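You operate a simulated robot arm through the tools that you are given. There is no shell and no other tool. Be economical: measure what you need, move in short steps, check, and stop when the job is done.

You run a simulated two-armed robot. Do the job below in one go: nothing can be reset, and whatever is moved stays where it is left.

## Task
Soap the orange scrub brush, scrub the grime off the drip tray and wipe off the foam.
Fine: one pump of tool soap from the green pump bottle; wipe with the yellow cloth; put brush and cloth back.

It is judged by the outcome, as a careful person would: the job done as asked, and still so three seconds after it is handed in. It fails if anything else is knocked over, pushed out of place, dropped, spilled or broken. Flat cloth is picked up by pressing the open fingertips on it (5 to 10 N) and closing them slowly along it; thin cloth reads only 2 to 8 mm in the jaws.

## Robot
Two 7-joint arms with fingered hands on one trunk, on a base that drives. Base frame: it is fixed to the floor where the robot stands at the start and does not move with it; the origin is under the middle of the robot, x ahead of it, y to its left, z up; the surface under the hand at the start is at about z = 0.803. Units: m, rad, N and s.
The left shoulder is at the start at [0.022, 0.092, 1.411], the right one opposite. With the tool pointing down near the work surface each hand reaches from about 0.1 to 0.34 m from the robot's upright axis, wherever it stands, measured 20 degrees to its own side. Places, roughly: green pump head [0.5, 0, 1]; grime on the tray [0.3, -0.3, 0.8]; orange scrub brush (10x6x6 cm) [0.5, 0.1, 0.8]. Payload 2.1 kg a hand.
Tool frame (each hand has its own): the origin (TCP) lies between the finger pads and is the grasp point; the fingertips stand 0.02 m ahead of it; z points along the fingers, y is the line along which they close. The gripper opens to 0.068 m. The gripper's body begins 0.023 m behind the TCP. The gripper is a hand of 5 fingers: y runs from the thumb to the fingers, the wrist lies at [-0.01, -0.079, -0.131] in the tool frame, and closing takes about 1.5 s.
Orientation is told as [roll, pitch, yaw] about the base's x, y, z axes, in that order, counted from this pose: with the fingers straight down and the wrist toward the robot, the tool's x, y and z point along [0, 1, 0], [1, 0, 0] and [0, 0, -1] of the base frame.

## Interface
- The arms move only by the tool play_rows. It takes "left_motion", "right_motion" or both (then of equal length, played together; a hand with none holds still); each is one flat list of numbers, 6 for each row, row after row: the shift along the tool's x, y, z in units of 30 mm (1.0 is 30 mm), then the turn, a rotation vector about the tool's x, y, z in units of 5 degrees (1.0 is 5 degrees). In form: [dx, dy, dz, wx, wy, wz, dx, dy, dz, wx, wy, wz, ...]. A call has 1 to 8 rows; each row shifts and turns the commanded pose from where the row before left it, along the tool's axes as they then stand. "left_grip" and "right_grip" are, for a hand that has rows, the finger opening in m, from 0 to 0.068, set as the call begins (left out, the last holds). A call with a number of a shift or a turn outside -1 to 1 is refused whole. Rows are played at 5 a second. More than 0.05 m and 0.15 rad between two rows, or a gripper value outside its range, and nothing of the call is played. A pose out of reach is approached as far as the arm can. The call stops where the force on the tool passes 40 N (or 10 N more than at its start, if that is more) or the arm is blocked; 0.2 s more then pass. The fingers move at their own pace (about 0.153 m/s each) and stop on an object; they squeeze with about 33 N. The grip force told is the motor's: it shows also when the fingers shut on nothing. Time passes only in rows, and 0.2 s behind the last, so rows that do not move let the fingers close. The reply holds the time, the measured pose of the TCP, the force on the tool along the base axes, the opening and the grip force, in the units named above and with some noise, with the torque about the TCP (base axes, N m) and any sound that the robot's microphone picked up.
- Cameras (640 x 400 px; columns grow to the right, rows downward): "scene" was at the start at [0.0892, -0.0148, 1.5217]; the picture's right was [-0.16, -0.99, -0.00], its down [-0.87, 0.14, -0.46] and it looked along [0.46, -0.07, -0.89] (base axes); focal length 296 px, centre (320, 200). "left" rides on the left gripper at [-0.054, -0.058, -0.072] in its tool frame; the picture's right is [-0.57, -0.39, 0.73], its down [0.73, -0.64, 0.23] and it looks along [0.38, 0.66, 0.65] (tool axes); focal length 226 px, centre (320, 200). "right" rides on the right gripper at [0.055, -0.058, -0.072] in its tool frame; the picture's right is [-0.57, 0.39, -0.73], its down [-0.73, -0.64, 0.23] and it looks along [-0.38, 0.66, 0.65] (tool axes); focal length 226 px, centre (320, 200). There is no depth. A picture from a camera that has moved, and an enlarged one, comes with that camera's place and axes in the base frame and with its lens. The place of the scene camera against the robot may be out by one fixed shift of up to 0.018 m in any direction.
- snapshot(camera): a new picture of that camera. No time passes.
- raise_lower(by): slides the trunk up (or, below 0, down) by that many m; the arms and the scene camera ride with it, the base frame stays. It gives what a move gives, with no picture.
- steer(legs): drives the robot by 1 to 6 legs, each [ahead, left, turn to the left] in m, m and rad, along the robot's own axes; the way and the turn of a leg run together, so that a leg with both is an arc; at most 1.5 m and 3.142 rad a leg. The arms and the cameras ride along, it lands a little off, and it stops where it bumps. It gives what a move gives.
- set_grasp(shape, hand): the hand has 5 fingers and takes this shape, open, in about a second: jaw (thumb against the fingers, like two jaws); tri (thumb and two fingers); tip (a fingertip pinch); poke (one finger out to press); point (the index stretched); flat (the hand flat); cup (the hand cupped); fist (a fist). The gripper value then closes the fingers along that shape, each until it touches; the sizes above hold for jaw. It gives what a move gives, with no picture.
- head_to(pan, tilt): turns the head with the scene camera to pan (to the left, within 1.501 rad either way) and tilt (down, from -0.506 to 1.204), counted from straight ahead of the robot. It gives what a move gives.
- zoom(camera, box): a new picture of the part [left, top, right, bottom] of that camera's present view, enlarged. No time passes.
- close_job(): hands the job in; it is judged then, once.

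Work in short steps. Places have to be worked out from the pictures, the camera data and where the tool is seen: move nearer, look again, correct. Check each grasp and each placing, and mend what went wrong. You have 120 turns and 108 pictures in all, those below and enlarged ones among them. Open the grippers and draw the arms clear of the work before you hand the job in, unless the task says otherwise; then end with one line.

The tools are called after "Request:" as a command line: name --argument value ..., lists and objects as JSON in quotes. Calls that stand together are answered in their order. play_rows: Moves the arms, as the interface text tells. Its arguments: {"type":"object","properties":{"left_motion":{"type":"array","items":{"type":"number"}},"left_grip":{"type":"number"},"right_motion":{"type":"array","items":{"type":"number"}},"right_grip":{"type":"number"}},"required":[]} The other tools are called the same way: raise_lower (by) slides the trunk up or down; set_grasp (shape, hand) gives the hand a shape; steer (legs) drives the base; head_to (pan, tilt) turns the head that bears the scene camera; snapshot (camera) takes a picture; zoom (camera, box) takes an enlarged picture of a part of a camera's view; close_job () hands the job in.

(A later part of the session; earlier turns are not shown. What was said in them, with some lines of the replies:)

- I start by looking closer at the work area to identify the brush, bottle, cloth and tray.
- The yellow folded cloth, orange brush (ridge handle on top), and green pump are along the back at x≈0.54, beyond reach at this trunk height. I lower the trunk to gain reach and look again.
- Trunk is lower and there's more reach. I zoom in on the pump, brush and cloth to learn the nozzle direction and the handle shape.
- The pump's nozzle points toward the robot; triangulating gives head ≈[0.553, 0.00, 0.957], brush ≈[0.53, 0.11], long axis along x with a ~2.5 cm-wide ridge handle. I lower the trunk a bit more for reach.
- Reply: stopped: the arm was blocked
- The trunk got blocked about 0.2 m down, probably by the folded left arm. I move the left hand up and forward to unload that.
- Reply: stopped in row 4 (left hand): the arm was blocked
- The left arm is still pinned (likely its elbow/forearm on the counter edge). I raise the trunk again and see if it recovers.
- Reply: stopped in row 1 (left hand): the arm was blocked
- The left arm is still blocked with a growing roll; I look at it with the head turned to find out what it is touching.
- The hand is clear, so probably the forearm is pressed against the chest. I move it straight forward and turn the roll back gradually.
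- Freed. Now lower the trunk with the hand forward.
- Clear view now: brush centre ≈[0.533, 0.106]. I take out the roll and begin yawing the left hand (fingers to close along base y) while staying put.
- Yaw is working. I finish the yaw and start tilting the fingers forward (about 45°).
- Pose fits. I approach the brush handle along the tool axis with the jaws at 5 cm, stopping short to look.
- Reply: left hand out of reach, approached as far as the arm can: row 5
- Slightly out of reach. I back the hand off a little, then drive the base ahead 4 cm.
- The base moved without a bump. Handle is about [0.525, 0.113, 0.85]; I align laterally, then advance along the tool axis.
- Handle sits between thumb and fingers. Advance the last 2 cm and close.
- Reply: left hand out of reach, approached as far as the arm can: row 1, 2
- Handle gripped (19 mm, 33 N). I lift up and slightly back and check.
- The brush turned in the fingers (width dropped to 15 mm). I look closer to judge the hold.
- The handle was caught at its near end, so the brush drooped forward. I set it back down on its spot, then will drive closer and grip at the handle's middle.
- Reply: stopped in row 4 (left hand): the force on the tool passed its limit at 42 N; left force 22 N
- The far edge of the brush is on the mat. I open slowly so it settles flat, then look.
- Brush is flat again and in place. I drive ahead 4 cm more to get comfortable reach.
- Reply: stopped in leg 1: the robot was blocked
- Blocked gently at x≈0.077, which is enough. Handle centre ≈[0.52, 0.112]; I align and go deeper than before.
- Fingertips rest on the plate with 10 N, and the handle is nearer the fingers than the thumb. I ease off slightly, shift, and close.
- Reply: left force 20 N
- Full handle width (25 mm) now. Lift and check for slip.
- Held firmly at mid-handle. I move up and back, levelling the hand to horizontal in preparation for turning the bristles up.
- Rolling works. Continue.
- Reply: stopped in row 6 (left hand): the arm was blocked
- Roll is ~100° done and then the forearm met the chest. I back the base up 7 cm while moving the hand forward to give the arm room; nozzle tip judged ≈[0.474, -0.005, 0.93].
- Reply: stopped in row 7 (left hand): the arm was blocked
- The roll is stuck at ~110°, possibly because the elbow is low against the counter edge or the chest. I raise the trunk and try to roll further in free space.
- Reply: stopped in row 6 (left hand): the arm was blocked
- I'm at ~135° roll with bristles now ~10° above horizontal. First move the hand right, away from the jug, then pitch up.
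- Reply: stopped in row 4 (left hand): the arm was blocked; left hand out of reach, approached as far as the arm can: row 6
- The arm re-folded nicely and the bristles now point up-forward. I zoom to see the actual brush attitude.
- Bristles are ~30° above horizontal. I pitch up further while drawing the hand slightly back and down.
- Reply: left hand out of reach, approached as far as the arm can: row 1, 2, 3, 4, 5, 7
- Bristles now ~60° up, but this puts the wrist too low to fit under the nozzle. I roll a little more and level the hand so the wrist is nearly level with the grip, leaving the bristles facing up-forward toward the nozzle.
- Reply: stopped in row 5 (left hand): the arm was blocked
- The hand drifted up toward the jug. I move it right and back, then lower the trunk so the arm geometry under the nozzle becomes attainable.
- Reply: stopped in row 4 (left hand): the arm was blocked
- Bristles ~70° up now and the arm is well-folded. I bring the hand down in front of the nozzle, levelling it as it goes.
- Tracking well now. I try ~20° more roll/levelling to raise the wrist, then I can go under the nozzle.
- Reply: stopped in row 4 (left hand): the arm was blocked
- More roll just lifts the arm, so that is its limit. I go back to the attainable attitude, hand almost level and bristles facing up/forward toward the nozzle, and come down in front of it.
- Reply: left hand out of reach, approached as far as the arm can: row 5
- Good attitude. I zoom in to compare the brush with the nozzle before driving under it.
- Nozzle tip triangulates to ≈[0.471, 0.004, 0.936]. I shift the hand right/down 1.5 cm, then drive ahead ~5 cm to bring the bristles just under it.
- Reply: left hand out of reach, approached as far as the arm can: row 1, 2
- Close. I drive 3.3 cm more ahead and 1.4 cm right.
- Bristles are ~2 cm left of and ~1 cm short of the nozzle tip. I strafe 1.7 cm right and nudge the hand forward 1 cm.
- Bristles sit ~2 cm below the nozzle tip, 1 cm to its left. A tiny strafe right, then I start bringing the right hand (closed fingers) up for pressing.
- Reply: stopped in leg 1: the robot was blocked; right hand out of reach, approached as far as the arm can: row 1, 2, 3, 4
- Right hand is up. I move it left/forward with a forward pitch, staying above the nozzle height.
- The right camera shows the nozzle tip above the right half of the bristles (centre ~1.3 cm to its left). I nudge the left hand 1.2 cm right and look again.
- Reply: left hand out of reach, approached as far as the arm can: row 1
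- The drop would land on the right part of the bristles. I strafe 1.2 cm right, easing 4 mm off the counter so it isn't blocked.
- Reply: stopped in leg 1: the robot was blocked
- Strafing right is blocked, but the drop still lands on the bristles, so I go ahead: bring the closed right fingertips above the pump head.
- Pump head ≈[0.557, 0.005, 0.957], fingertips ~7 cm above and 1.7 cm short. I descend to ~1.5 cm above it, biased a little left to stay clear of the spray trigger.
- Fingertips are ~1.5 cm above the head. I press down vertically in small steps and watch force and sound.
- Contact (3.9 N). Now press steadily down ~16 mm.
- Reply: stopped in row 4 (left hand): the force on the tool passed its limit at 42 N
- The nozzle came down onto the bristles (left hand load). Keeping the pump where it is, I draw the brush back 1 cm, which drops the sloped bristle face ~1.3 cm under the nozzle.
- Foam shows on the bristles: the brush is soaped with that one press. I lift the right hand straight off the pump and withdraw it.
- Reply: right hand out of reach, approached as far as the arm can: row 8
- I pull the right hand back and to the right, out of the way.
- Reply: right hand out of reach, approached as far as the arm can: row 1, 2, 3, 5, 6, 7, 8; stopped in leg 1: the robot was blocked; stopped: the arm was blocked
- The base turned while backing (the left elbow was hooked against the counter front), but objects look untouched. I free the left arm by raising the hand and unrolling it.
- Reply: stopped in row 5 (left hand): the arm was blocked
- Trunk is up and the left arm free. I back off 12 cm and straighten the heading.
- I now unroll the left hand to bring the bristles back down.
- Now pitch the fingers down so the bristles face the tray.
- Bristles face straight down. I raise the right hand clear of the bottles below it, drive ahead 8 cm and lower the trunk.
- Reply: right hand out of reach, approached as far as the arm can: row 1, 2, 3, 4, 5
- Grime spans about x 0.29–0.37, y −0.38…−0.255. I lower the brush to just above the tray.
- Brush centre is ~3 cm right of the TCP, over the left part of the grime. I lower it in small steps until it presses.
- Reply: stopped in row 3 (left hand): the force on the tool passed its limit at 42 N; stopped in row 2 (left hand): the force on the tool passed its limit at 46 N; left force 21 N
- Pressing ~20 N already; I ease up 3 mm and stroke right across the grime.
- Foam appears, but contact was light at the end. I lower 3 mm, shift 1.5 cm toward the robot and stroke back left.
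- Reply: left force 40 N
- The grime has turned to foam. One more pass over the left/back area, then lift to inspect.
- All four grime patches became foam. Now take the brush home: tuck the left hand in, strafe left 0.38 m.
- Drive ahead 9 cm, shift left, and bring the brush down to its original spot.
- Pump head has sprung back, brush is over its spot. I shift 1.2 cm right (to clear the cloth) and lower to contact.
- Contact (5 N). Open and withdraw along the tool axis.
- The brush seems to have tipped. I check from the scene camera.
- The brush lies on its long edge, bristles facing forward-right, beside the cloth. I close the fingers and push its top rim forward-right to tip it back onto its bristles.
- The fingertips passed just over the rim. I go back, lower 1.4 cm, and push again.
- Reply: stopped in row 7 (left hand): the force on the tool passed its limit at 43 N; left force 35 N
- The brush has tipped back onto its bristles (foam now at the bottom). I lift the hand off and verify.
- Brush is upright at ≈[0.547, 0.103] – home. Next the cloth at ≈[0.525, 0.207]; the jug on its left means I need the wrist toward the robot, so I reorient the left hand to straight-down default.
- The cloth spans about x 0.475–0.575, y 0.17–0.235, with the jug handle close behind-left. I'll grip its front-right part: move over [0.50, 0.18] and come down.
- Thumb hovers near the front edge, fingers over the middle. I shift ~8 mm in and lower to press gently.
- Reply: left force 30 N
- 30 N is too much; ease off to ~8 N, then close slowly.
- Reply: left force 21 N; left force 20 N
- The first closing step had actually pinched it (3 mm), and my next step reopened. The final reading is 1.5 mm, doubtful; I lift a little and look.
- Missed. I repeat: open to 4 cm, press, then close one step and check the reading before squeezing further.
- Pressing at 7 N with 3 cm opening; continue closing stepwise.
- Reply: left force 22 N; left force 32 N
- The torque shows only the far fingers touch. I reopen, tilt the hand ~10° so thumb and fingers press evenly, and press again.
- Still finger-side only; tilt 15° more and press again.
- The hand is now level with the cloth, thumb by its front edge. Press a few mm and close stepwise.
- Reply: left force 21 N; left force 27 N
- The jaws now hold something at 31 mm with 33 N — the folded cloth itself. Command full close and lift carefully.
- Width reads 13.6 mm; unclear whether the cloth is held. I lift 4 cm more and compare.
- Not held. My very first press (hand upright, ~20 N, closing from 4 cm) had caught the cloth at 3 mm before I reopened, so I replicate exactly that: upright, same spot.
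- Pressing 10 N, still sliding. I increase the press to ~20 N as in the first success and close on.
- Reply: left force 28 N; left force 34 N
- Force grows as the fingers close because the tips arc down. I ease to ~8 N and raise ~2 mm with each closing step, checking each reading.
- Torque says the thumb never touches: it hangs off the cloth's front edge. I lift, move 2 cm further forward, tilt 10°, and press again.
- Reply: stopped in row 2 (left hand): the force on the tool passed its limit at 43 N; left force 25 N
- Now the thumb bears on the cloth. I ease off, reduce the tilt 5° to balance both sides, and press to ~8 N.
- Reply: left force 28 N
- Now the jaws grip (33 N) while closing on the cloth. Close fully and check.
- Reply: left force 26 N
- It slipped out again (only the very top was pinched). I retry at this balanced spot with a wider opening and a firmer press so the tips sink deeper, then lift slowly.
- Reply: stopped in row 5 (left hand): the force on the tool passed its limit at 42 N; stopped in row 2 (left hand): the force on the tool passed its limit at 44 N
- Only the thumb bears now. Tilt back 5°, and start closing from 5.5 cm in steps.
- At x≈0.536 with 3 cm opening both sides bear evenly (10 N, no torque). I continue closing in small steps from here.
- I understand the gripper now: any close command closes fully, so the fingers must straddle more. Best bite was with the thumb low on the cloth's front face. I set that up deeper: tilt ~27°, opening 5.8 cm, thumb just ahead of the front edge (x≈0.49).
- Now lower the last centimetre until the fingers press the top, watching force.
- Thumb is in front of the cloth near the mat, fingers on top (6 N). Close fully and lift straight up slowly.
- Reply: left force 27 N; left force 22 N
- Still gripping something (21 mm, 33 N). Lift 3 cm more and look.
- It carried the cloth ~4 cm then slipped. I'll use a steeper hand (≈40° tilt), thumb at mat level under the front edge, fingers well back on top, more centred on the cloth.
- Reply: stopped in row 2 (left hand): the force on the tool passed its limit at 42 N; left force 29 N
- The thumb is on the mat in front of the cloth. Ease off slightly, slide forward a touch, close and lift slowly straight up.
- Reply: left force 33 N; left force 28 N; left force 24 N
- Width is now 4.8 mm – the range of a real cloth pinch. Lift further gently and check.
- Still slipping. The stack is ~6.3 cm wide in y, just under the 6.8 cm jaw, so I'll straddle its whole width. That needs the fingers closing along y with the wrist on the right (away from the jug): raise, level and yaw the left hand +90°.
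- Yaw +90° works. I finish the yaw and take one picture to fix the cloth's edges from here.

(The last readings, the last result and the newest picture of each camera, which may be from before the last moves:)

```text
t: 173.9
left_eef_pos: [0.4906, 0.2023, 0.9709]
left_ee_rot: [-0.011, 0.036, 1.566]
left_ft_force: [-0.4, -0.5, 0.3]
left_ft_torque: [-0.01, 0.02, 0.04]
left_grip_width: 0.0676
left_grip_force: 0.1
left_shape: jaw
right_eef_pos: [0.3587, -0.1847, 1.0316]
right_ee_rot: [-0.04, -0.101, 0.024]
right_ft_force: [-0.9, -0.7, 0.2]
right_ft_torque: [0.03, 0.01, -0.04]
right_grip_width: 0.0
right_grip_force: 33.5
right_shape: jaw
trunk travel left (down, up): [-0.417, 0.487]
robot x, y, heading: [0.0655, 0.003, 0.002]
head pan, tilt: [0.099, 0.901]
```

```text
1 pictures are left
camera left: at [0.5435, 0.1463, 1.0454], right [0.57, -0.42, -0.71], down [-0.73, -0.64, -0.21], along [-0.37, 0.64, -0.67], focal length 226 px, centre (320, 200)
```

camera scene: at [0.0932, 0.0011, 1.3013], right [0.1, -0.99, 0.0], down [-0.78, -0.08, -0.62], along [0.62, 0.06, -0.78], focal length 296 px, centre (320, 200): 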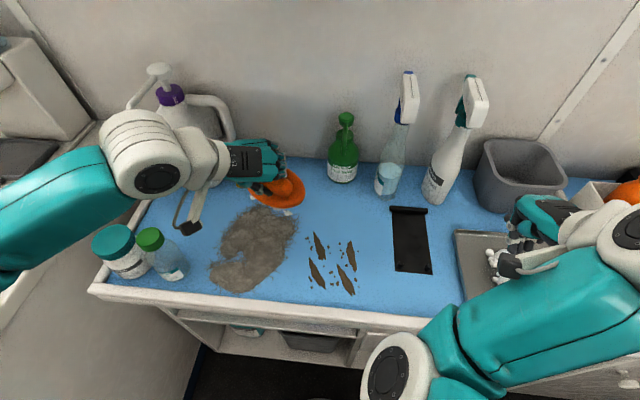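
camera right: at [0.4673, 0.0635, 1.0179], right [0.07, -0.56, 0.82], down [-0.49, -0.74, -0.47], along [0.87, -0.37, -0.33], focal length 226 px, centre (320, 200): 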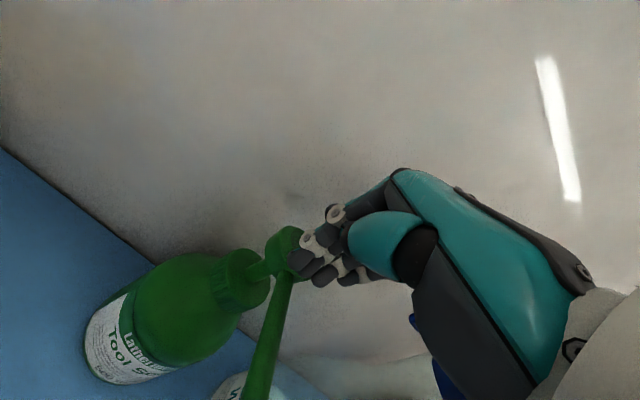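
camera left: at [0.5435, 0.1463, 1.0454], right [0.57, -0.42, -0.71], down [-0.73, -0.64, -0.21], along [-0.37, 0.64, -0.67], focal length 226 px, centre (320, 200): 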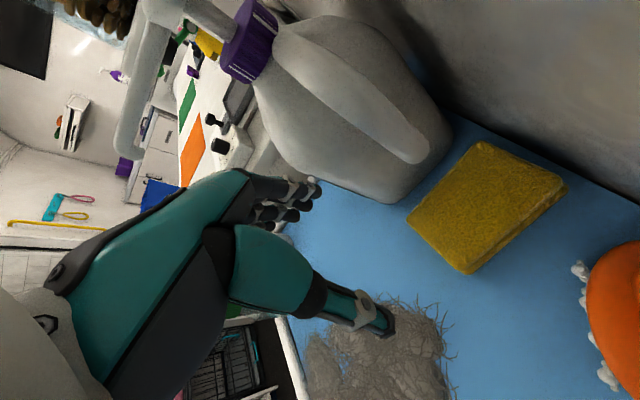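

Clear view: cloth spans x 0.50–0.587, y 0.176–0.237 (centre y 0.2065, 6.1 cm wide), jug side at y≈0.28. I move above [0.528, 0.205] and descend with the jaws fully open to straddle it.

Request:
play_rows --left_motion '[-0.6, 0.05, 0.3, -1, 0, 0, -0.65, 0.05, 0.8, 0, 0, 0, 0, 0, 0.9, 0, 0, 0, 0, 0, 0.9, 0, 0, 0, 0, 0, 0.5, 0, 0, 0]' --left_grip 0.068

Request:
play_rows --left_motion '[0, 0, 0.3, 0, 0, 0, 0, 0, 0.3, 0, 0, 0]'

```text
t: 175.1
left_eef_pos: [0.4978, 0.2104, 0.8804]
left_ee_rot: [-0.009, -0.052, 1.566]
left_ft_force: [0.7, 0.3, 0.2]
left_ft_torque: [0.03, -0.02, -0.01]
left_grip_width: 0.0677
left_grip_force: 0.0
left_shape: jaw
left hand out of reach, approached as far as the arm can: row 2, 3, 4, 5
right_eef_pos: [0.3586, -0.1853, 1.0321]
right_ee_rot: [-0.041, -0.104, 0.024]
right_ft_force: [0.2, -0.5, -0.3]
right_ft_torque: [-0.01, 0.01, -0.02]
right_grip_width: 0.0003
right_grip_force: 32.9
right_shape: jaw
trunk travel left (down, up): [-0.417, 0.487]
robot x, y, heading: [0.0692, -0.0028, 0.005]
head pan, tilt: [0.099, 0.901]
```

```text
t: 175.7
left_eef_pos: [0.4911, 0.2128, 0.8671]
left_ee_rot: [-0.011, -0.051, 1.566]
left_ft_force: [-0.6, -0.8, -0.3]
left_ft_torque: [0.01, 0.02, -0.01]
left_grip_width: 0.0677
left_grip_force: 0.0
left_shape: jaw
left hand out of reach, approached as far as the arm can: row 1, 2
right_eef_pos: [0.3585, -0.1852, 1.0313]
right_ee_rot: [-0.041, -0.104, 0.023]
right_ft_force: [-0.3, 0.2, 0.2]
right_ft_torque: [0.0, -0.01, 0.01]
right_grip_width: 0.0
right_grip_force: 32.9
right_shape: jaw
trunk travel left (down, up): [-0.417, 0.487]
robot x, y, heading: [0.0657, -0.0031, 0.004]
head pan, tilt: [0.099, 0.901]
```

Out of reach by ~3 cm. I raise the hand, lower the trunk 8 cm and edge the base 1 cm ahead, then try again.

Request:
play_rows --left_motion '[0, 0, -1, 0, 0, 0, 0, 0, -1, 0, 0, 0, 0, 0, -0.8, 0, 0, 0]'

Request:
raise_lower --by -0.08

Request:
play_rows --left_motion '[-0.6, -0.1, 0, 0, 0, 0, -0.6, -0.1, 0, 0, 0, 0]'

```text
t: 176.5
left_eef_pos: [0.4904, 0.2069, 0.952]
left_ee_rot: [-0.009, -0.053, 1.567]
left_ft_force: [-0.6, 0.0, -0.6]
left_ft_torque: [0.0, 0.05, -0.01]
left_grip_width: 0.0677
left_grip_force: 0.2
left_shape: jaw
right_eef_pos: [0.3598, -0.1852, 1.0314]
right_ee_rot: [-0.043, -0.101, 0.024]
right_ft_force: [0.1, 0.4, -0.2]
right_ft_torque: [0.01, -0.04, 0.02]
right_grip_width: 0.0002
right_grip_force: 33.0
right_shape: jaw
trunk travel left (down, up): [-0.417, 0.487]
robot x, y, heading: [0.0673, -0.0004, 0.01]
head pan, tilt: [0.099, 0.901]
```

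```text
t: 177.6
left_eef_pos: [0.4895, 0.2075, 0.8718]
left_ee_rot: [-0.01, -0.051, 1.566]
left_ft_force: [-0.2, -0.2, 0.4]
left_ft_torque: [0.02, 0.01, -0.02]
left_grip_width: 0.0677
left_grip_force: 0.1
left_shape: jaw
right_eef_pos: [0.3612, -0.1842, 0.9438]
right_ee_rot: [-0.039, -0.071, 0.024]
right_ft_force: [0.0, 0.3, -0.6]
right_ft_torque: [0.01, 0.0, -0.01]
right_grip_width: 0.0
right_grip_force: 32.7
right_shape: jaw
trunk travel left (down, up): [-0.337, 0.567]
robot x, y, heading: [0.0679, -0.0018, 0.007]
head pan, tilt: [0.099, 0.901]
```

```text
t: 178.2
left_eef_pos: [0.5282, 0.2006, 0.873]
left_ee_rot: [-0.013, -0.051, 1.564]
left_ft_force: [-1.1, 0.4, 0.6]
left_ft_torque: [-0.02, 0.01, 0.02]
left_grip_width: 0.0678
left_grip_force: 0.1
left_shape: jaw
right_eef_pos: [0.3611, -0.1858, 0.944]
right_ee_rot: [-0.042, -0.071, 0.023]
right_ft_force: [0.1, -0.4, 0.2]
right_ft_torque: [0.0, 0.0, 0.05]
right_grip_width: 0.0002
right_grip_force: 33.5
right_shape: jaw
trunk travel left (down, up): [-0.337, 0.567]
robot x, y, heading: [0.067, 0.0006, 0.01]
head pan, tilt: [0.099, 0.901]
```

Reach is fine now. Centre in y and descend straddling the cloth.

Request:
play_rows --left_motion '[0, 0.17, 0.3, 0, 0, 0, 0, 0, 0.4, 0, 0, 0, 0, 0, 0.3, 0, 0, 0, 0, 0, 0.3, 0, 0, 0]'

```text
t: 179.2
left_eef_pos: [0.5187, 0.2082, 0.8356]
left_ee_rot: [-0.014, -0.052, 1.565]
left_ft_force: [2.2, 1.9, 14.8]
left_ft_torque: [0.17, -0.02, 0.0]
left_grip_width: 0.068
left_grip_force: 0.1
left_shape: jaw
left hand out of reach, approached as far as the arm can: row 2, 4
right_eef_pos: [0.3609, -0.187, 0.9428]
right_ee_rot: [-0.041, -0.072, 0.025]
right_ft_force: [-0.2, 0.6, 0.6]
right_ft_torque: [0.0, -0.03, 0.01]
right_grip_width: 0.0002
right_grip_force: 33.2
right_shape: jaw
trunk travel left (down, up): [-0.337, 0.567]
robot x, y, heading: [0.0672, -0.0025, 0.007]
head pan, tilt: [0.099, 0.901]
```

The tips are at z≈0.816, below the cloth top, so the jaws straddle it. Close and lift slowly.

Request:
play_rows --left_motion '[0, 0, 0, 0, 0, 0, 0, 0, 0, 0, 0, 0, 0, 0, 0, 0, 0, 0, 0, 0, 0, 0, 0, 0, 0, 0, 0, 0, 0, 0]' --left_grip 0

Request:
play_rows --left_motion '[0, 0, -0.2, 0, 0, 0, 0, 0, -0.3, 0, 0, 0, 0, 0, -0.4, 0, 0, 0, 0, 0, -0.6, 0, 0, 0, 0, 0, -0.6, 0, 0, 0, 0, 0, -0.6, 0, 0, 0]'

```text
t: 180.4
left_eef_pos: [0.5171, 0.2078, 0.8351]
left_ee_rot: [-0.012, -0.052, 1.565]
left_ft_force: [3.1, 2.4, 16.2]
left_ft_torque: [0.09, -0.03, -0.11]
left_grip_width: 0.0536
left_grip_force: 32.7
left_shape: jaw
right_eef_pos: [0.3614, -0.1856, 0.944]
right_ee_rot: [-0.041, -0.071, 0.023]
right_ft_force: [-0.4, 0.3, 0.0]
right_ft_torque: [0.0, -0.03, 0.03]
right_grip_width: 0.0001
right_grip_force: 32.5
right_shape: jaw
trunk travel left (down, up): [-0.337, 0.567]
robot x, y, heading: [0.0652, -0.0036, 0.006]
head pan, tilt: [0.099, 0.901]
```

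```text
t: 181.8
left_eef_pos: [0.515, 0.2038, 0.9158]
left_ee_rot: [-0.009, -0.052, 1.562]
left_ft_force: [-1.4, -6.9, -0.9]
left_ft_torque: [-0.09, 0.06, -0.19]
left_grip_width: 0.0559
left_grip_force: 33.0
left_shape: jaw
right_eef_pos: [0.3617, -0.1855, 0.944]
right_ee_rot: [-0.039, -0.071, 0.025]
right_ft_force: [-0.2, 0.2, 0.2]
right_ft_torque: [-0.03, 0.02, -0.03]
right_grip_width: 0.0
right_grip_force: 32.9
right_shape: jaw
trunk travel left (down, up): [-0.337, 0.567]
robot x, y, heading: [0.0656, -0.0015, 0.006]
head pan, tilt: [0.099, 0.901]
```

The cloth is held firmly (56 mm, 33 N) 8 cm up. Raise the trunk, back off 0.2 m and strafe right to the tray.

Request:
raise_lower --by 0.1

Request:
steer --legs '[[-0.205, 0, 0], [0, -0.5, 0]]'

```text
t: 183.2
left_eef_pos: [0.5163, 0.2039, 1.0164]
left_ee_rot: [-0.013, -0.054, 1.565]
left_ft_force: [-1.1, -2.2, 1.1]
left_ft_torque: [-0.08, -0.02, -0.06]
left_grip_width: 0.0561
left_grip_force: 32.9
left_shape: jaw
right_eef_pos: [0.3632, -0.1874, 1.0442]
right_ee_rot: [-0.049, -0.077, 0.019]
right_ft_force: [0.6, -0.2, 0.3]
right_ft_torque: [0.03, 0.01, -0.01]
right_grip_width: 0.0002
right_grip_force: 33.2
right_shape: jaw
trunk travel left (down, up): [-0.437, 0.467]
robot x, y, heading: [0.0684, -0.0018, 0.008]
head pan, tilt: [0.099, 0.901]
```

```text
t: 187.3
left_eef_pos: [0.3164, -0.2917, 1.0144]
left_ee_rot: [-0.011, -0.053, 1.566]
left_ft_force: [-0.2, 0.1, -0.3]
left_ft_torque: [-0.01, 0.05, 0.0]
left_grip_width: 0.0559
left_grip_force: 33.0
left_shape: jaw
right_eef_pos: [0.161, -0.6844, 1.0447]
right_ee_rot: [-0.051, -0.074, 0.018]
right_ft_force: [0.3, 0.7, -0.1]
right_ft_torque: [-0.02, -0.04, -0.03]
right_grip_width: 0.0001
right_grip_force: 33.0
right_shape: jaw
trunk travel left (down, up): [-0.437, 0.467]
robot x, y, heading: [-0.1342, -0.4984, 0.007]
head pan, tilt: [0.099, 0.901]
```

Positioned over the tray. Lower the trunk and then the hand to press the cloth onto the tray.

Request:
raise_lower --by -0.09

Request:
play_rows --left_motion '[0, 0.7, 0.8, 0, 0, 0, 0, 0, 0.8, 0, 0, 0, 0, 0, 0.8, 0, 0, 0, 0, 0, 0.2, 0, 0, 0, 0, 0, 0.15, 0, 0, 0, 0, 0, 0.1, 0, 0, 0]'

```text
t: 188.5
left_eef_pos: [0.3163, -0.2912, 0.9251]
left_ee_rot: [-0.01, -0.052, 1.564]
left_ft_force: [-0.1, 0.0, -0.7]
left_ft_torque: [0.0, 0.04, 0.01]
left_grip_width: 0.0559
left_grip_force: 32.6
left_shape: jaw
right_eef_pos: [0.1633, -0.6857, 0.9465]
right_ee_rot: [-0.06, -0.05, 0.013]
right_ft_force: [0.0, 0.7, 0.1]
right_ft_torque: [-0.01, -0.03, -0.03]
right_grip_width: 0.0
right_grip_force: 32.8
right_shape: jaw
trunk travel left (down, up): [-0.347, 0.557]
robot x, y, heading: [-0.1338, -0.4987, 0.004]
head pan, tilt: [0.099, 0.901]
```

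```text
t: 189.9
left_eef_pos: [0.316, -0.2664, 0.8416]
left_ee_rot: [-0.015, -0.052, 1.566]
left_ft_force: [0.2, -1.6, 10.4]
left_ft_torque: [0.25, -0.26, -0.16]
left_grip_width: 0.0553
left_grip_force: 33.2
left_shape: jaw
right_eef_pos: [0.1626, -0.6865, 0.9473]
right_ee_rot: [-0.057, -0.051, 0.016]
right_ft_force: [-1.0, -0.4, 0.3]
right_ft_torque: [0.01, 0.04, -0.01]
right_grip_width: 0.0
right_grip_force: 33.1
right_shape: jaw
trunk travel left (down, up): [-0.347, 0.557]
robot x, y, heading: [-0.133, -0.4994, 0.001]
head pan, tilt: [0.099, 0.901]
```

Contact at 10 N. Wipe right across, shift toward the robot, and wipe back, twice.

Request:
play_rows --left_motion '[0, -0.62, 0, 0, 0, 0, 0, -0.62, 0, 0, 0, 0, 0, -0.62, 0, 0, 0, 0, 0, -0.62, 0, 0, 0, 0, 0, -0.62, 0, 0, 0, 0, 0, -0.62, 0, 0, 0, 0, 0.4, 0, 0, 0, 0, 0, 0.4, 0, 0, 0, 0, 0]'

Request:
play_rows --left_motion '[0, 0.62, 0, 0, 0, 0, 0, 0.62, 0, 0, 0, 0, 0, 0.62, 0, 0, 0, 0, 0, 0.62, 0, 0, 0, 0, 0, 0.62, 0, 0, 0, 0, 0, 0.62, 0, 0, 0, 0]'

Request:
play_rows --left_motion '[-0.6, 0, 0, 0, 0, 0, -0.6, -0.3, 0, 0, 0, 0, 0, -0.62, 0, 0, 0, 0, 0, -0.62, 0, 0, 0, 0, 0, -0.62, 0, 0, 0, 0, 0, -0.62, 0, 0, 0, 0, 0, -0.62, 0, 0, 0, 0, 0, -0.3, 0, 0, 0, 0]'

```text
t: 191.6
left_eef_pos: [0.2962, -0.3753, 0.8381]
left_ee_rot: [-0.022, -0.06, 1.567]
left_ft_force: [1.3, 6.0, 19.8]
left_ft_torque: [-0.14, -0.08, -0.1]
left_grip_width: 0.0503
left_grip_force: 32.6
left_shape: jaw
left hand out of reach, approached as far as the arm can: row 2, 4, 5, 6, 7, 8
right_eef_pos: [0.1626, -0.6858, 0.9472]
right_ee_rot: [-0.063, -0.051, 0.014]
right_ft_force: [0.3, 0.8, -0.2]
right_ft_torque: [-0.02, 0.0, 0.0]
right_grip_width: 0.0
right_grip_force: 33.0
right_shape: jaw
trunk travel left (down, up): [-0.347, 0.557]
robot x, y, heading: [-0.1312, -0.4962, 0.009]
head pan, tilt: [0.099, 0.901]
stopped in row 8 (left hand): the force on the tool passed its limit at 43 N (the readings are from after the stop); the commanded pose is now the measured one
```

```text
t: 193.0
left_eef_pos: [0.313, -0.2703, 0.8389]
left_ee_rot: [-0.018, -0.06, 1.562]
left_ft_force: [-1.9, -14.4, 24.6]
left_ft_torque: [0.17, -0.06, -0.07]
left_grip_width: 0.0525
left_grip_force: 32.6
left_shape: jaw
left hand out of reach, approached as far as the arm can: row 1, 2, 3, 5
right_eef_pos: [0.1622, -0.6885, 0.9467]
right_ee_rot: [-0.059, -0.05, 0.014]
right_ft_force: [0.0, 0.5, -0.3]
right_ft_torque: [0.0, -0.01, 0.02]
right_grip_width: 0.0001
right_grip_force: 33.0
right_shape: jaw
trunk travel left (down, up): [-0.347, 0.557]
robot x, y, heading: [-0.1347, -0.4954, 0.002]
head pan, tilt: [0.099, 0.901]
```

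```text
t: 194.8
left_eef_pos: [0.3011, -0.3678, 0.8409]
left_ee_rot: [-0.019, -0.056, 1.565]
left_ft_force: [0.4, 0.9, 1.6]
left_ft_torque: [0.1, -0.12, 0.04]
left_grip_width: 0.0524
left_grip_force: 32.6
left_shape: jaw
left hand out of reach, approached as far as the arm can: row 1, 2, 5, 7
right_eef_pos: [0.1634, -0.6871, 0.9464]
right_ee_rot: [-0.06, -0.049, 0.015]
right_ft_force: [-0.5, -1.2, 0.0]
right_ft_torque: [0.0, 0.01, 0.01]
right_grip_width: 0.0002
right_grip_force: 33.4
right_shape: jaw
trunk travel left (down, up): [-0.347, 0.557]
robot x, y, heading: [-0.1319, -0.4986, 0.002]
head pan, tilt: [0.099, 0.901]
```

Three passes done. Lift, raise the trunk, strafe halfway back and use the last picture to inspect the tray.

Request:
play_rows --left_motion '[0, 0, -0.9, 0, 0, 0, 0, 0, -1, 0, 0, 0, 0, 0, -1, 0, 0, 0]'

Request:
raise_lower --by 0.09

Request:
steer --legs '[[0, 0.3, 0]]'

Request:
snapshot --camera "scene"

```text
t: 195.6
left_eef_pos: [0.3019, -0.3724, 0.9259]
left_ee_rot: [-0.014, -0.054, 1.564]
left_ft_force: [-0.8, 0.5, 0.1]
left_ft_torque: [0.01, -0.01, 0.02]
left_grip_width: 0.0527
left_grip_force: 32.8
left_shape: jaw
right_eef_pos: [0.1629, -0.6862, 0.9465]
right_ee_rot: [-0.06, -0.049, 0.014]
right_ft_force: [-0.6, -0.4, 0.6]
right_ft_torque: [0.0, 0.0, 0.03]
right_grip_width: 0.0001
right_grip_force: 33.2
right_shape: jaw
trunk travel left (down, up): [-0.347, 0.557]
robot x, y, heading: [-0.1312, -0.4962, 0.009]
head pan, tilt: [0.099, 0.901]
```

```text
t: 196.9
left_eef_pos: [0.3014, -0.3736, 1.0162]
left_ee_rot: [-0.015, -0.056, 1.563]
left_ft_force: [0.3, 0.2, -1.2]
left_ft_torque: [0.01, -0.03, 0.0]
left_grip_width: 0.0528
left_grip_force: 32.9
left_shape: jaw
right_eef_pos: [0.1627, -0.6854, 1.0362]
right_ee_rot: [-0.059, -0.05, 0.015]
right_ft_force: [0.0, -0.4, 0.4]
right_ft_torque: [-0.03, 0.02, 0.0]
right_grip_width: 0.0001
right_grip_force: 32.8
right_shape: jaw
trunk travel left (down, up): [-0.437, 0.467]
robot x, y, heading: [-0.1339, -0.4982, 0.003]
head pan, tilt: [0.099, 0.901]
```

```text
t: 198.9
left_eef_pos: [0.2996, -0.0685, 1.0166]
left_ee_rot: [-0.015, -0.055, 1.567]
left_ft_force: [0.5, 0.4, 0.2]
left_ft_torque: [0.0, 0.02, -0.03]
left_grip_width: 0.0529
left_grip_force: 32.7
left_shape: jaw
right_eef_pos: [0.1613, -0.3824, 1.0357]
right_ee_rot: [-0.06, -0.05, 0.02]
right_ft_force: [0.2, -0.5, 0.4]
right_ft_torque: [0.01, 0.0, -0.01]
right_grip_width: 0.0
right_grip_force: 32.7
right_shape: jaw
trunk travel left (down, up): [-0.437, 0.467]
robot x, y, heading: [-0.1369, -0.1956, 0.009]
head pan, tilt: [0.099, 0.901]
```

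```text
0 pictures are left
camera scene: at [-0.0211, -0.1904, 1.3214], right [0.11, -0.99, 0.0], down [-0.78, -0.08, -0.62], along [0.62, 0.07, -0.78], focal length 296 px, centre (320, 200)
```

scene: 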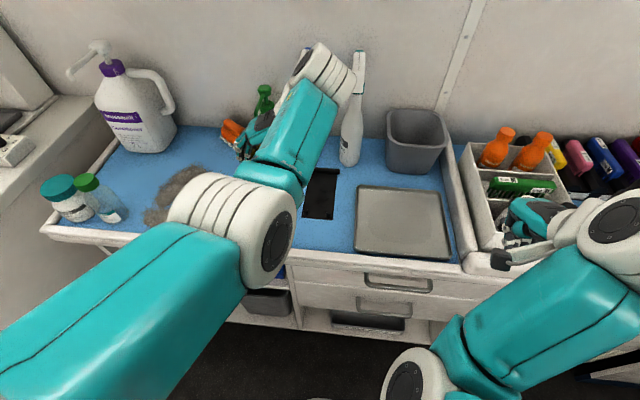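

The tray is clean. Now return the cloth: re-centre the arm, strafe left and drive ahead along the path I came.

Request:
play_rows --left_motion '[-0.2, 0.9, 0, 0, 0, 0, -0.2, 0.9, 0, 0, 0, 0, -0.1, 0.9, 0, 0, 0, 0]'

Request:
steer --legs '[[0, 0.194, 0], [0.203, 0, 0]]'

```text
t: 199.7
left_eef_pos: [0.3145, 0.0126, 1.0205]
left_ee_rot: [-0.016, -0.057, 1.566]
left_ft_force: [-0.4, -0.3, -0.7]
left_ft_torque: [0.01, -0.03, 0.02]
left_grip_width: 0.0527
left_grip_force: 33.0
left_shape: jaw
right_eef_pos: [0.1629, -0.3809, 1.0365]
right_ee_rot: [-0.058, -0.049, 0.018]
right_ft_force: [0.0, 0.5, -1.3]
right_ft_torque: [0.0, 0.02, 0.04]
right_grip_width: 0.0001
right_grip_force: 32.9
right_shape: jaw
trunk travel left (down, up): [-0.437, 0.467]
robot x, y, heading: [-0.1351, -0.1949, 0.01]
head pan, tilt: [0.099, 0.901]
```

```text
t: 202.4
left_eef_pos: [0.4791, 0.205, 1.0229]
left_ee_rot: [-0.009, -0.06, 1.571]
left_ft_force: [-18.6, -5.8, 10.7]
left_ft_torque: [0.18, 0.16, 0.42]
left_grip_width: 0.0533
left_grip_force: 33.0
left_shape: jaw
right_eef_pos: [0.3263, -0.1873, 1.0384]
right_ee_rot: [-0.058, -0.053, 0.014]
right_ft_force: [0.5, 0.5, -0.3]
right_ft_torque: [-0.01, 0.0, -0.02]
right_grip_width: 0.0
right_grip_force: 33.1
right_shape: jaw
trunk travel left (down, up): [-0.437, 0.467]
robot x, y, heading: [0.0342, -0.0006, 0.004]
head pan, tilt: [0.099, 0.901]
stopped in leg 2: the force on the tool passed its limit at 52 N (the readings are from after the stop); the commanded pose is now the measured one
```

The cloth touched something (likely the jug handle) at this height. I back off at once, go down, and come in low as it was picked.

Request:
steer --legs '[[-0.035, 0, 0]]'

Request:
raise_lower --by -0.1

Request:
play_rows --left_motion '[0, -0.15, 0.8, 0, 0, 0, 0, -0.1, 0.9, 0, 0, 0]'

```text
t: 203.2
left_eef_pos: [0.4457, 0.2079, 1.0221]
left_ee_rot: [-0.008, -0.055, 1.569]
left_ft_force: [-0.1, -1.0, -0.1]
left_ft_torque: [0.01, 0.01, 0.0]
left_grip_width: 0.0533
left_grip_force: 33.1
left_shape: jaw
right_eef_pos: [0.2949, -0.1865, 1.0365]
right_ee_rot: [-0.06, -0.048, 0.014]
right_ft_force: [-1.3, -0.2, 0.1]
right_ft_torque: [0.03, 0.0, -0.02]
right_grip_width: 0.0001
right_grip_force: 33.3
right_shape: jaw
trunk travel left (down, up): [-0.437, 0.467]
robot x, y, heading: [0.0009, 0.0041, 0.006]
head pan, tilt: [0.099, 0.901]
```

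```text
t: 204.6
left_eef_pos: [0.4472, 0.208, 0.9208]
left_ee_rot: [-0.007, -0.055, 1.569]
left_ft_force: [1.1, -0.1, -1.0]
left_ft_torque: [-0.01, 0.01, -0.04]
left_grip_width: 0.0535
left_grip_force: 33.0
left_shape: jaw
right_eef_pos: [0.2961, -0.187, 0.937]
right_ee_rot: [-0.062, -0.049, 0.014]
right_ft_force: [0.0, -0.5, 0.2]
right_ft_torque: [0.0, -0.02, -0.01]
right_grip_width: 0.0
right_grip_force: 32.3
right_shape: jaw
trunk travel left (down, up): [-0.337, 0.567]
robot x, y, heading: [-0.0039, 0.0018, 0.002]
head pan, tilt: [0.099, 0.901]
```

```text
t: 205.2
left_eef_pos: [0.4472, 0.2024, 0.8707]
left_ee_rot: [-0.006, -0.057, 1.569]
left_ft_force: [0.0, 1.1, -0.1]
left_ft_torque: [0.0, 0.02, -0.03]
left_grip_width: 0.0533
left_grip_force: 33.2
left_shape: jaw
right_eef_pos: [0.2967, -0.1873, 0.9373]
right_ee_rot: [-0.062, -0.049, 0.015]
right_ft_force: [-0.3, 0.3, 0.0]
right_ft_torque: [0.0, 0.0, 0.01]
right_grip_width: 0.0
right_grip_force: 33.0
right_shape: jaw
trunk travel left (down, up): [-0.337, 0.567]
robot x, y, heading: [-0.001, 0.0033, 0.003]
head pan, tilt: [0.099, 0.901]
```

No contact here. Drive ahead 5 cm at this low height.

Request:
steer --legs '[[0.05, 0, 0]]'

```text
t: 206.1
left_eef_pos: [0.4966, 0.2026, 0.8709]
left_ee_rot: [-0.006, -0.057, 1.57]
left_ft_force: [1.1, 0.0, -0.1]
left_ft_torque: [0.0, 0.01, -0.01]
left_grip_width: 0.0533
left_grip_force: 32.7
left_shape: jaw
right_eef_pos: [0.3459, -0.1861, 0.936]
right_ee_rot: [-0.062, -0.051, 0.015]
right_ft_force: [-0.6, -0.3, 0.5]
right_ft_torque: [0.0, 0.03, 0.01]
right_grip_width: 0.0
right_grip_force: 32.7
right_shape: jaw
trunk travel left (down, up): [-0.337, 0.567]
robot x, y, heading: [0.0515, 0.0078, 0.003]
head pan, tilt: [0.099, 0.901]
```

No contact. Another 1.3 cm forward, then lower to the mat.

Request:
play_rows --left_motion '[-0.45, 0.1, 0, 0, 0, 0, 0, 0, 0.5, 0, 0, 0, 0, 0, 0.4, 0, 0, 0, 0, 0, 0.15, 0, 0, 0, 0, 0, 0.1, 0, 0, 0]'

```text
t: 207.3
left_eef_pos: [0.4984, 0.2085, 0.8376]
left_ee_rot: [-0.009, -0.055, 1.571]
left_ft_force: [-3.8, -0.8, 4.3]
left_ft_torque: [-0.07, -0.21, -0.04]
left_grip_width: 0.0535
left_grip_force: 33.0
left_shape: jaw
left hand out of reach, approached as far as the arm can: row 2, 4
right_eef_pos: [0.346, -0.1873, 0.9369]
right_ee_rot: [-0.063, -0.051, 0.015]
right_ft_force: [-0.1, 0.1, -0.2]
right_ft_torque: [0.02, 0.01, -0.02]
right_grip_width: 0.0002
right_grip_force: 32.5
right_shape: jaw
trunk travel left (down, up): [-0.337, 0.567]
robot x, y, heading: [0.0506, 0.0019, 0.002]
head pan, tilt: [0.099, 0.901]
```

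The cloth is on the mat, ~2 cm from where it lay. Open fully and rise straight up.

Request:
play_rows --left_motion '[0, 0, 0, 0, 0, 0, 0, 0, 0, 0, 0, 0, 0, 0, 0, 0, 0, 0, 0, 0, -0.3, 0, 0, 0, 0, 0, -0.7, 0, 0, 0, 0, 0, -1, 0, 0, 0, 0, 0, -1, 0, 0, 0]' --left_grip 0.068

```text
t: 208.9
left_eef_pos: [0.4991, 0.2029, 0.9284]
left_ee_rot: [-0.008, -0.056, 1.571]
left_ft_force: [-0.2, 0.2, -0.4]
left_ft_torque: [-0.02, -0.01, -0.04]
left_grip_width: 0.0677
left_grip_force: 0.1
left_shape: jaw
right_eef_pos: [0.3464, -0.1867, 0.9355]
right_ee_rot: [-0.064, -0.048, 0.014]
right_ft_force: [-0.2, -0.3, 0.2]
right_ft_torque: [0.02, -0.01, -0.03]
right_grip_width: 0.0004
right_grip_force: 33.2
right_shape: jaw
trunk travel left (down, up): [-0.337, 0.567]
robot x, y, heading: [0.0462, 0.0055, 0.003]
head pan, tilt: [0.099, 0.901]
5 turns are left
```

Released. Back off, raise the trunk, back off more, and open the right gripper.

Request:
steer --legs '[[-0.06, 0, 0]]'

Request:
raise_lower --by 0.12

Request:
steer --legs '[[-0.15, 0, 0]]'

Request:
play_rows --right_motion '[0, 0, 0, 0, 0, 0, 0, 0, 0, 0, 0, 0, 0, 0, 0, 0, 0, 0]' --right_grip 0.068

```text
t: 209.9
left_eef_pos: [0.4385, 0.2042, 0.9282]
left_ee_rot: [-0.007, -0.057, 1.569]
left_ft_force: [0.3, -0.7, 0.1]
left_ft_torque: [-0.01, 0.0, 0.02]
left_grip_width: 0.0679
left_grip_force: 0.0
left_shape: jaw
right_eef_pos: [0.2849, -0.188, 0.9366]
right_ee_rot: [-0.064, -0.048, 0.015]
right_ft_force: [-0.2, 0.0, -0.9]
right_ft_torque: [-0.03, -0.02, -0.02]
right_grip_width: 0.0
right_grip_force: 33.3
right_shape: jaw
trunk travel left (down, up): [-0.337, 0.567]
robot x, y, heading: [-0.0128, -0.0001, 0.005]
head pan, tilt: [0.099, 0.901]
```

```text
t: 211.4
left_eef_pos: [0.4393, 0.2035, 1.0484]
left_ee_rot: [-0.008, -0.055, 1.569]
left_ft_force: [-1.1, 0.0, 0.9]
left_ft_torque: [-0.05, 0.01, -0.05]
left_grip_width: 0.068
left_grip_force: 0.1
left_shape: jaw
right_eef_pos: [0.2851, -0.1864, 1.0558]
right_ee_rot: [-0.063, -0.049, 0.013]
right_ft_force: [0.1, -0.1, -0.7]
right_ft_torque: [0.03, 0.01, -0.04]
right_grip_width: 0.0001
right_grip_force: 33.1
right_shape: jaw
trunk travel left (down, up): [-0.457, 0.447]
robot x, y, heading: [-0.0095, 0.0042, 0.002]
head pan, tilt: [0.099, 0.901]
```

```text
t: 212.7
left_eef_pos: [0.2891, 0.2032, 1.0492]
left_ee_rot: [-0.007, -0.056, 1.569]
left_ft_force: [0.2, 0.5, -0.5]
left_ft_torque: [-0.03, 0.0, -0.02]
left_grip_width: 0.0678
left_grip_force: 0.0
left_shape: jaw
right_eef_pos: [0.1353, -0.1882, 1.0576]
right_ee_rot: [-0.062, -0.048, 0.012]
right_ft_force: [0.0, 0.1, -0.4]
right_ft_torque: [0.0, -0.03, -0.02]
right_grip_width: 0.0
right_grip_force: 33.6
right_shape: jaw
trunk travel left (down, up): [-0.457, 0.447]
robot x, y, heading: [-0.165, 0.0043, 0.003]
head pan, tilt: [0.099, 0.901]
```

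```text
t: 213.5
left_eef_pos: [0.2894, 0.2025, 1.0483]
left_ee_rot: [-0.007, -0.055, 1.569]
left_ft_force: [0.5, 0.3, 0.0]
left_ft_torque: [0.0, 0.04, -0.01]
left_grip_width: 0.0675
left_grip_force: 0.1
left_shape: jaw
right_eef_pos: [0.1347, -0.1886, 1.0559]
right_ee_rot: [-0.063, -0.048, 0.011]
right_ft_force: [-0.1, -0.6, -0.3]
right_ft_torque: [0.02, 0.01, 0.03]
right_grip_width: 0.068
right_grip_force: 0.1
right_shape: jaw
trunk travel left (down, up): [-0.457, 0.447]
robot x, y, heading: [-0.164, 0.0032, 0.003]
head pan, tilt: [0.099, 0.901]
4 turns are left
```

Both grippers are open and the arms are clear of the work, so I hand the job in.

Request:
close_job

```text
The job is handed in.
```

The brush got one pump of soap, the tray was scrubbed and the last picture shows it clean. Brush and cloth are back within about 2–3 cm of where they lay. On the way back the cloth pushed something with about 50 N, probably the jug handle; I had no pictures left, so I couldn't check whether the jug moved or how the cloth finally lies.
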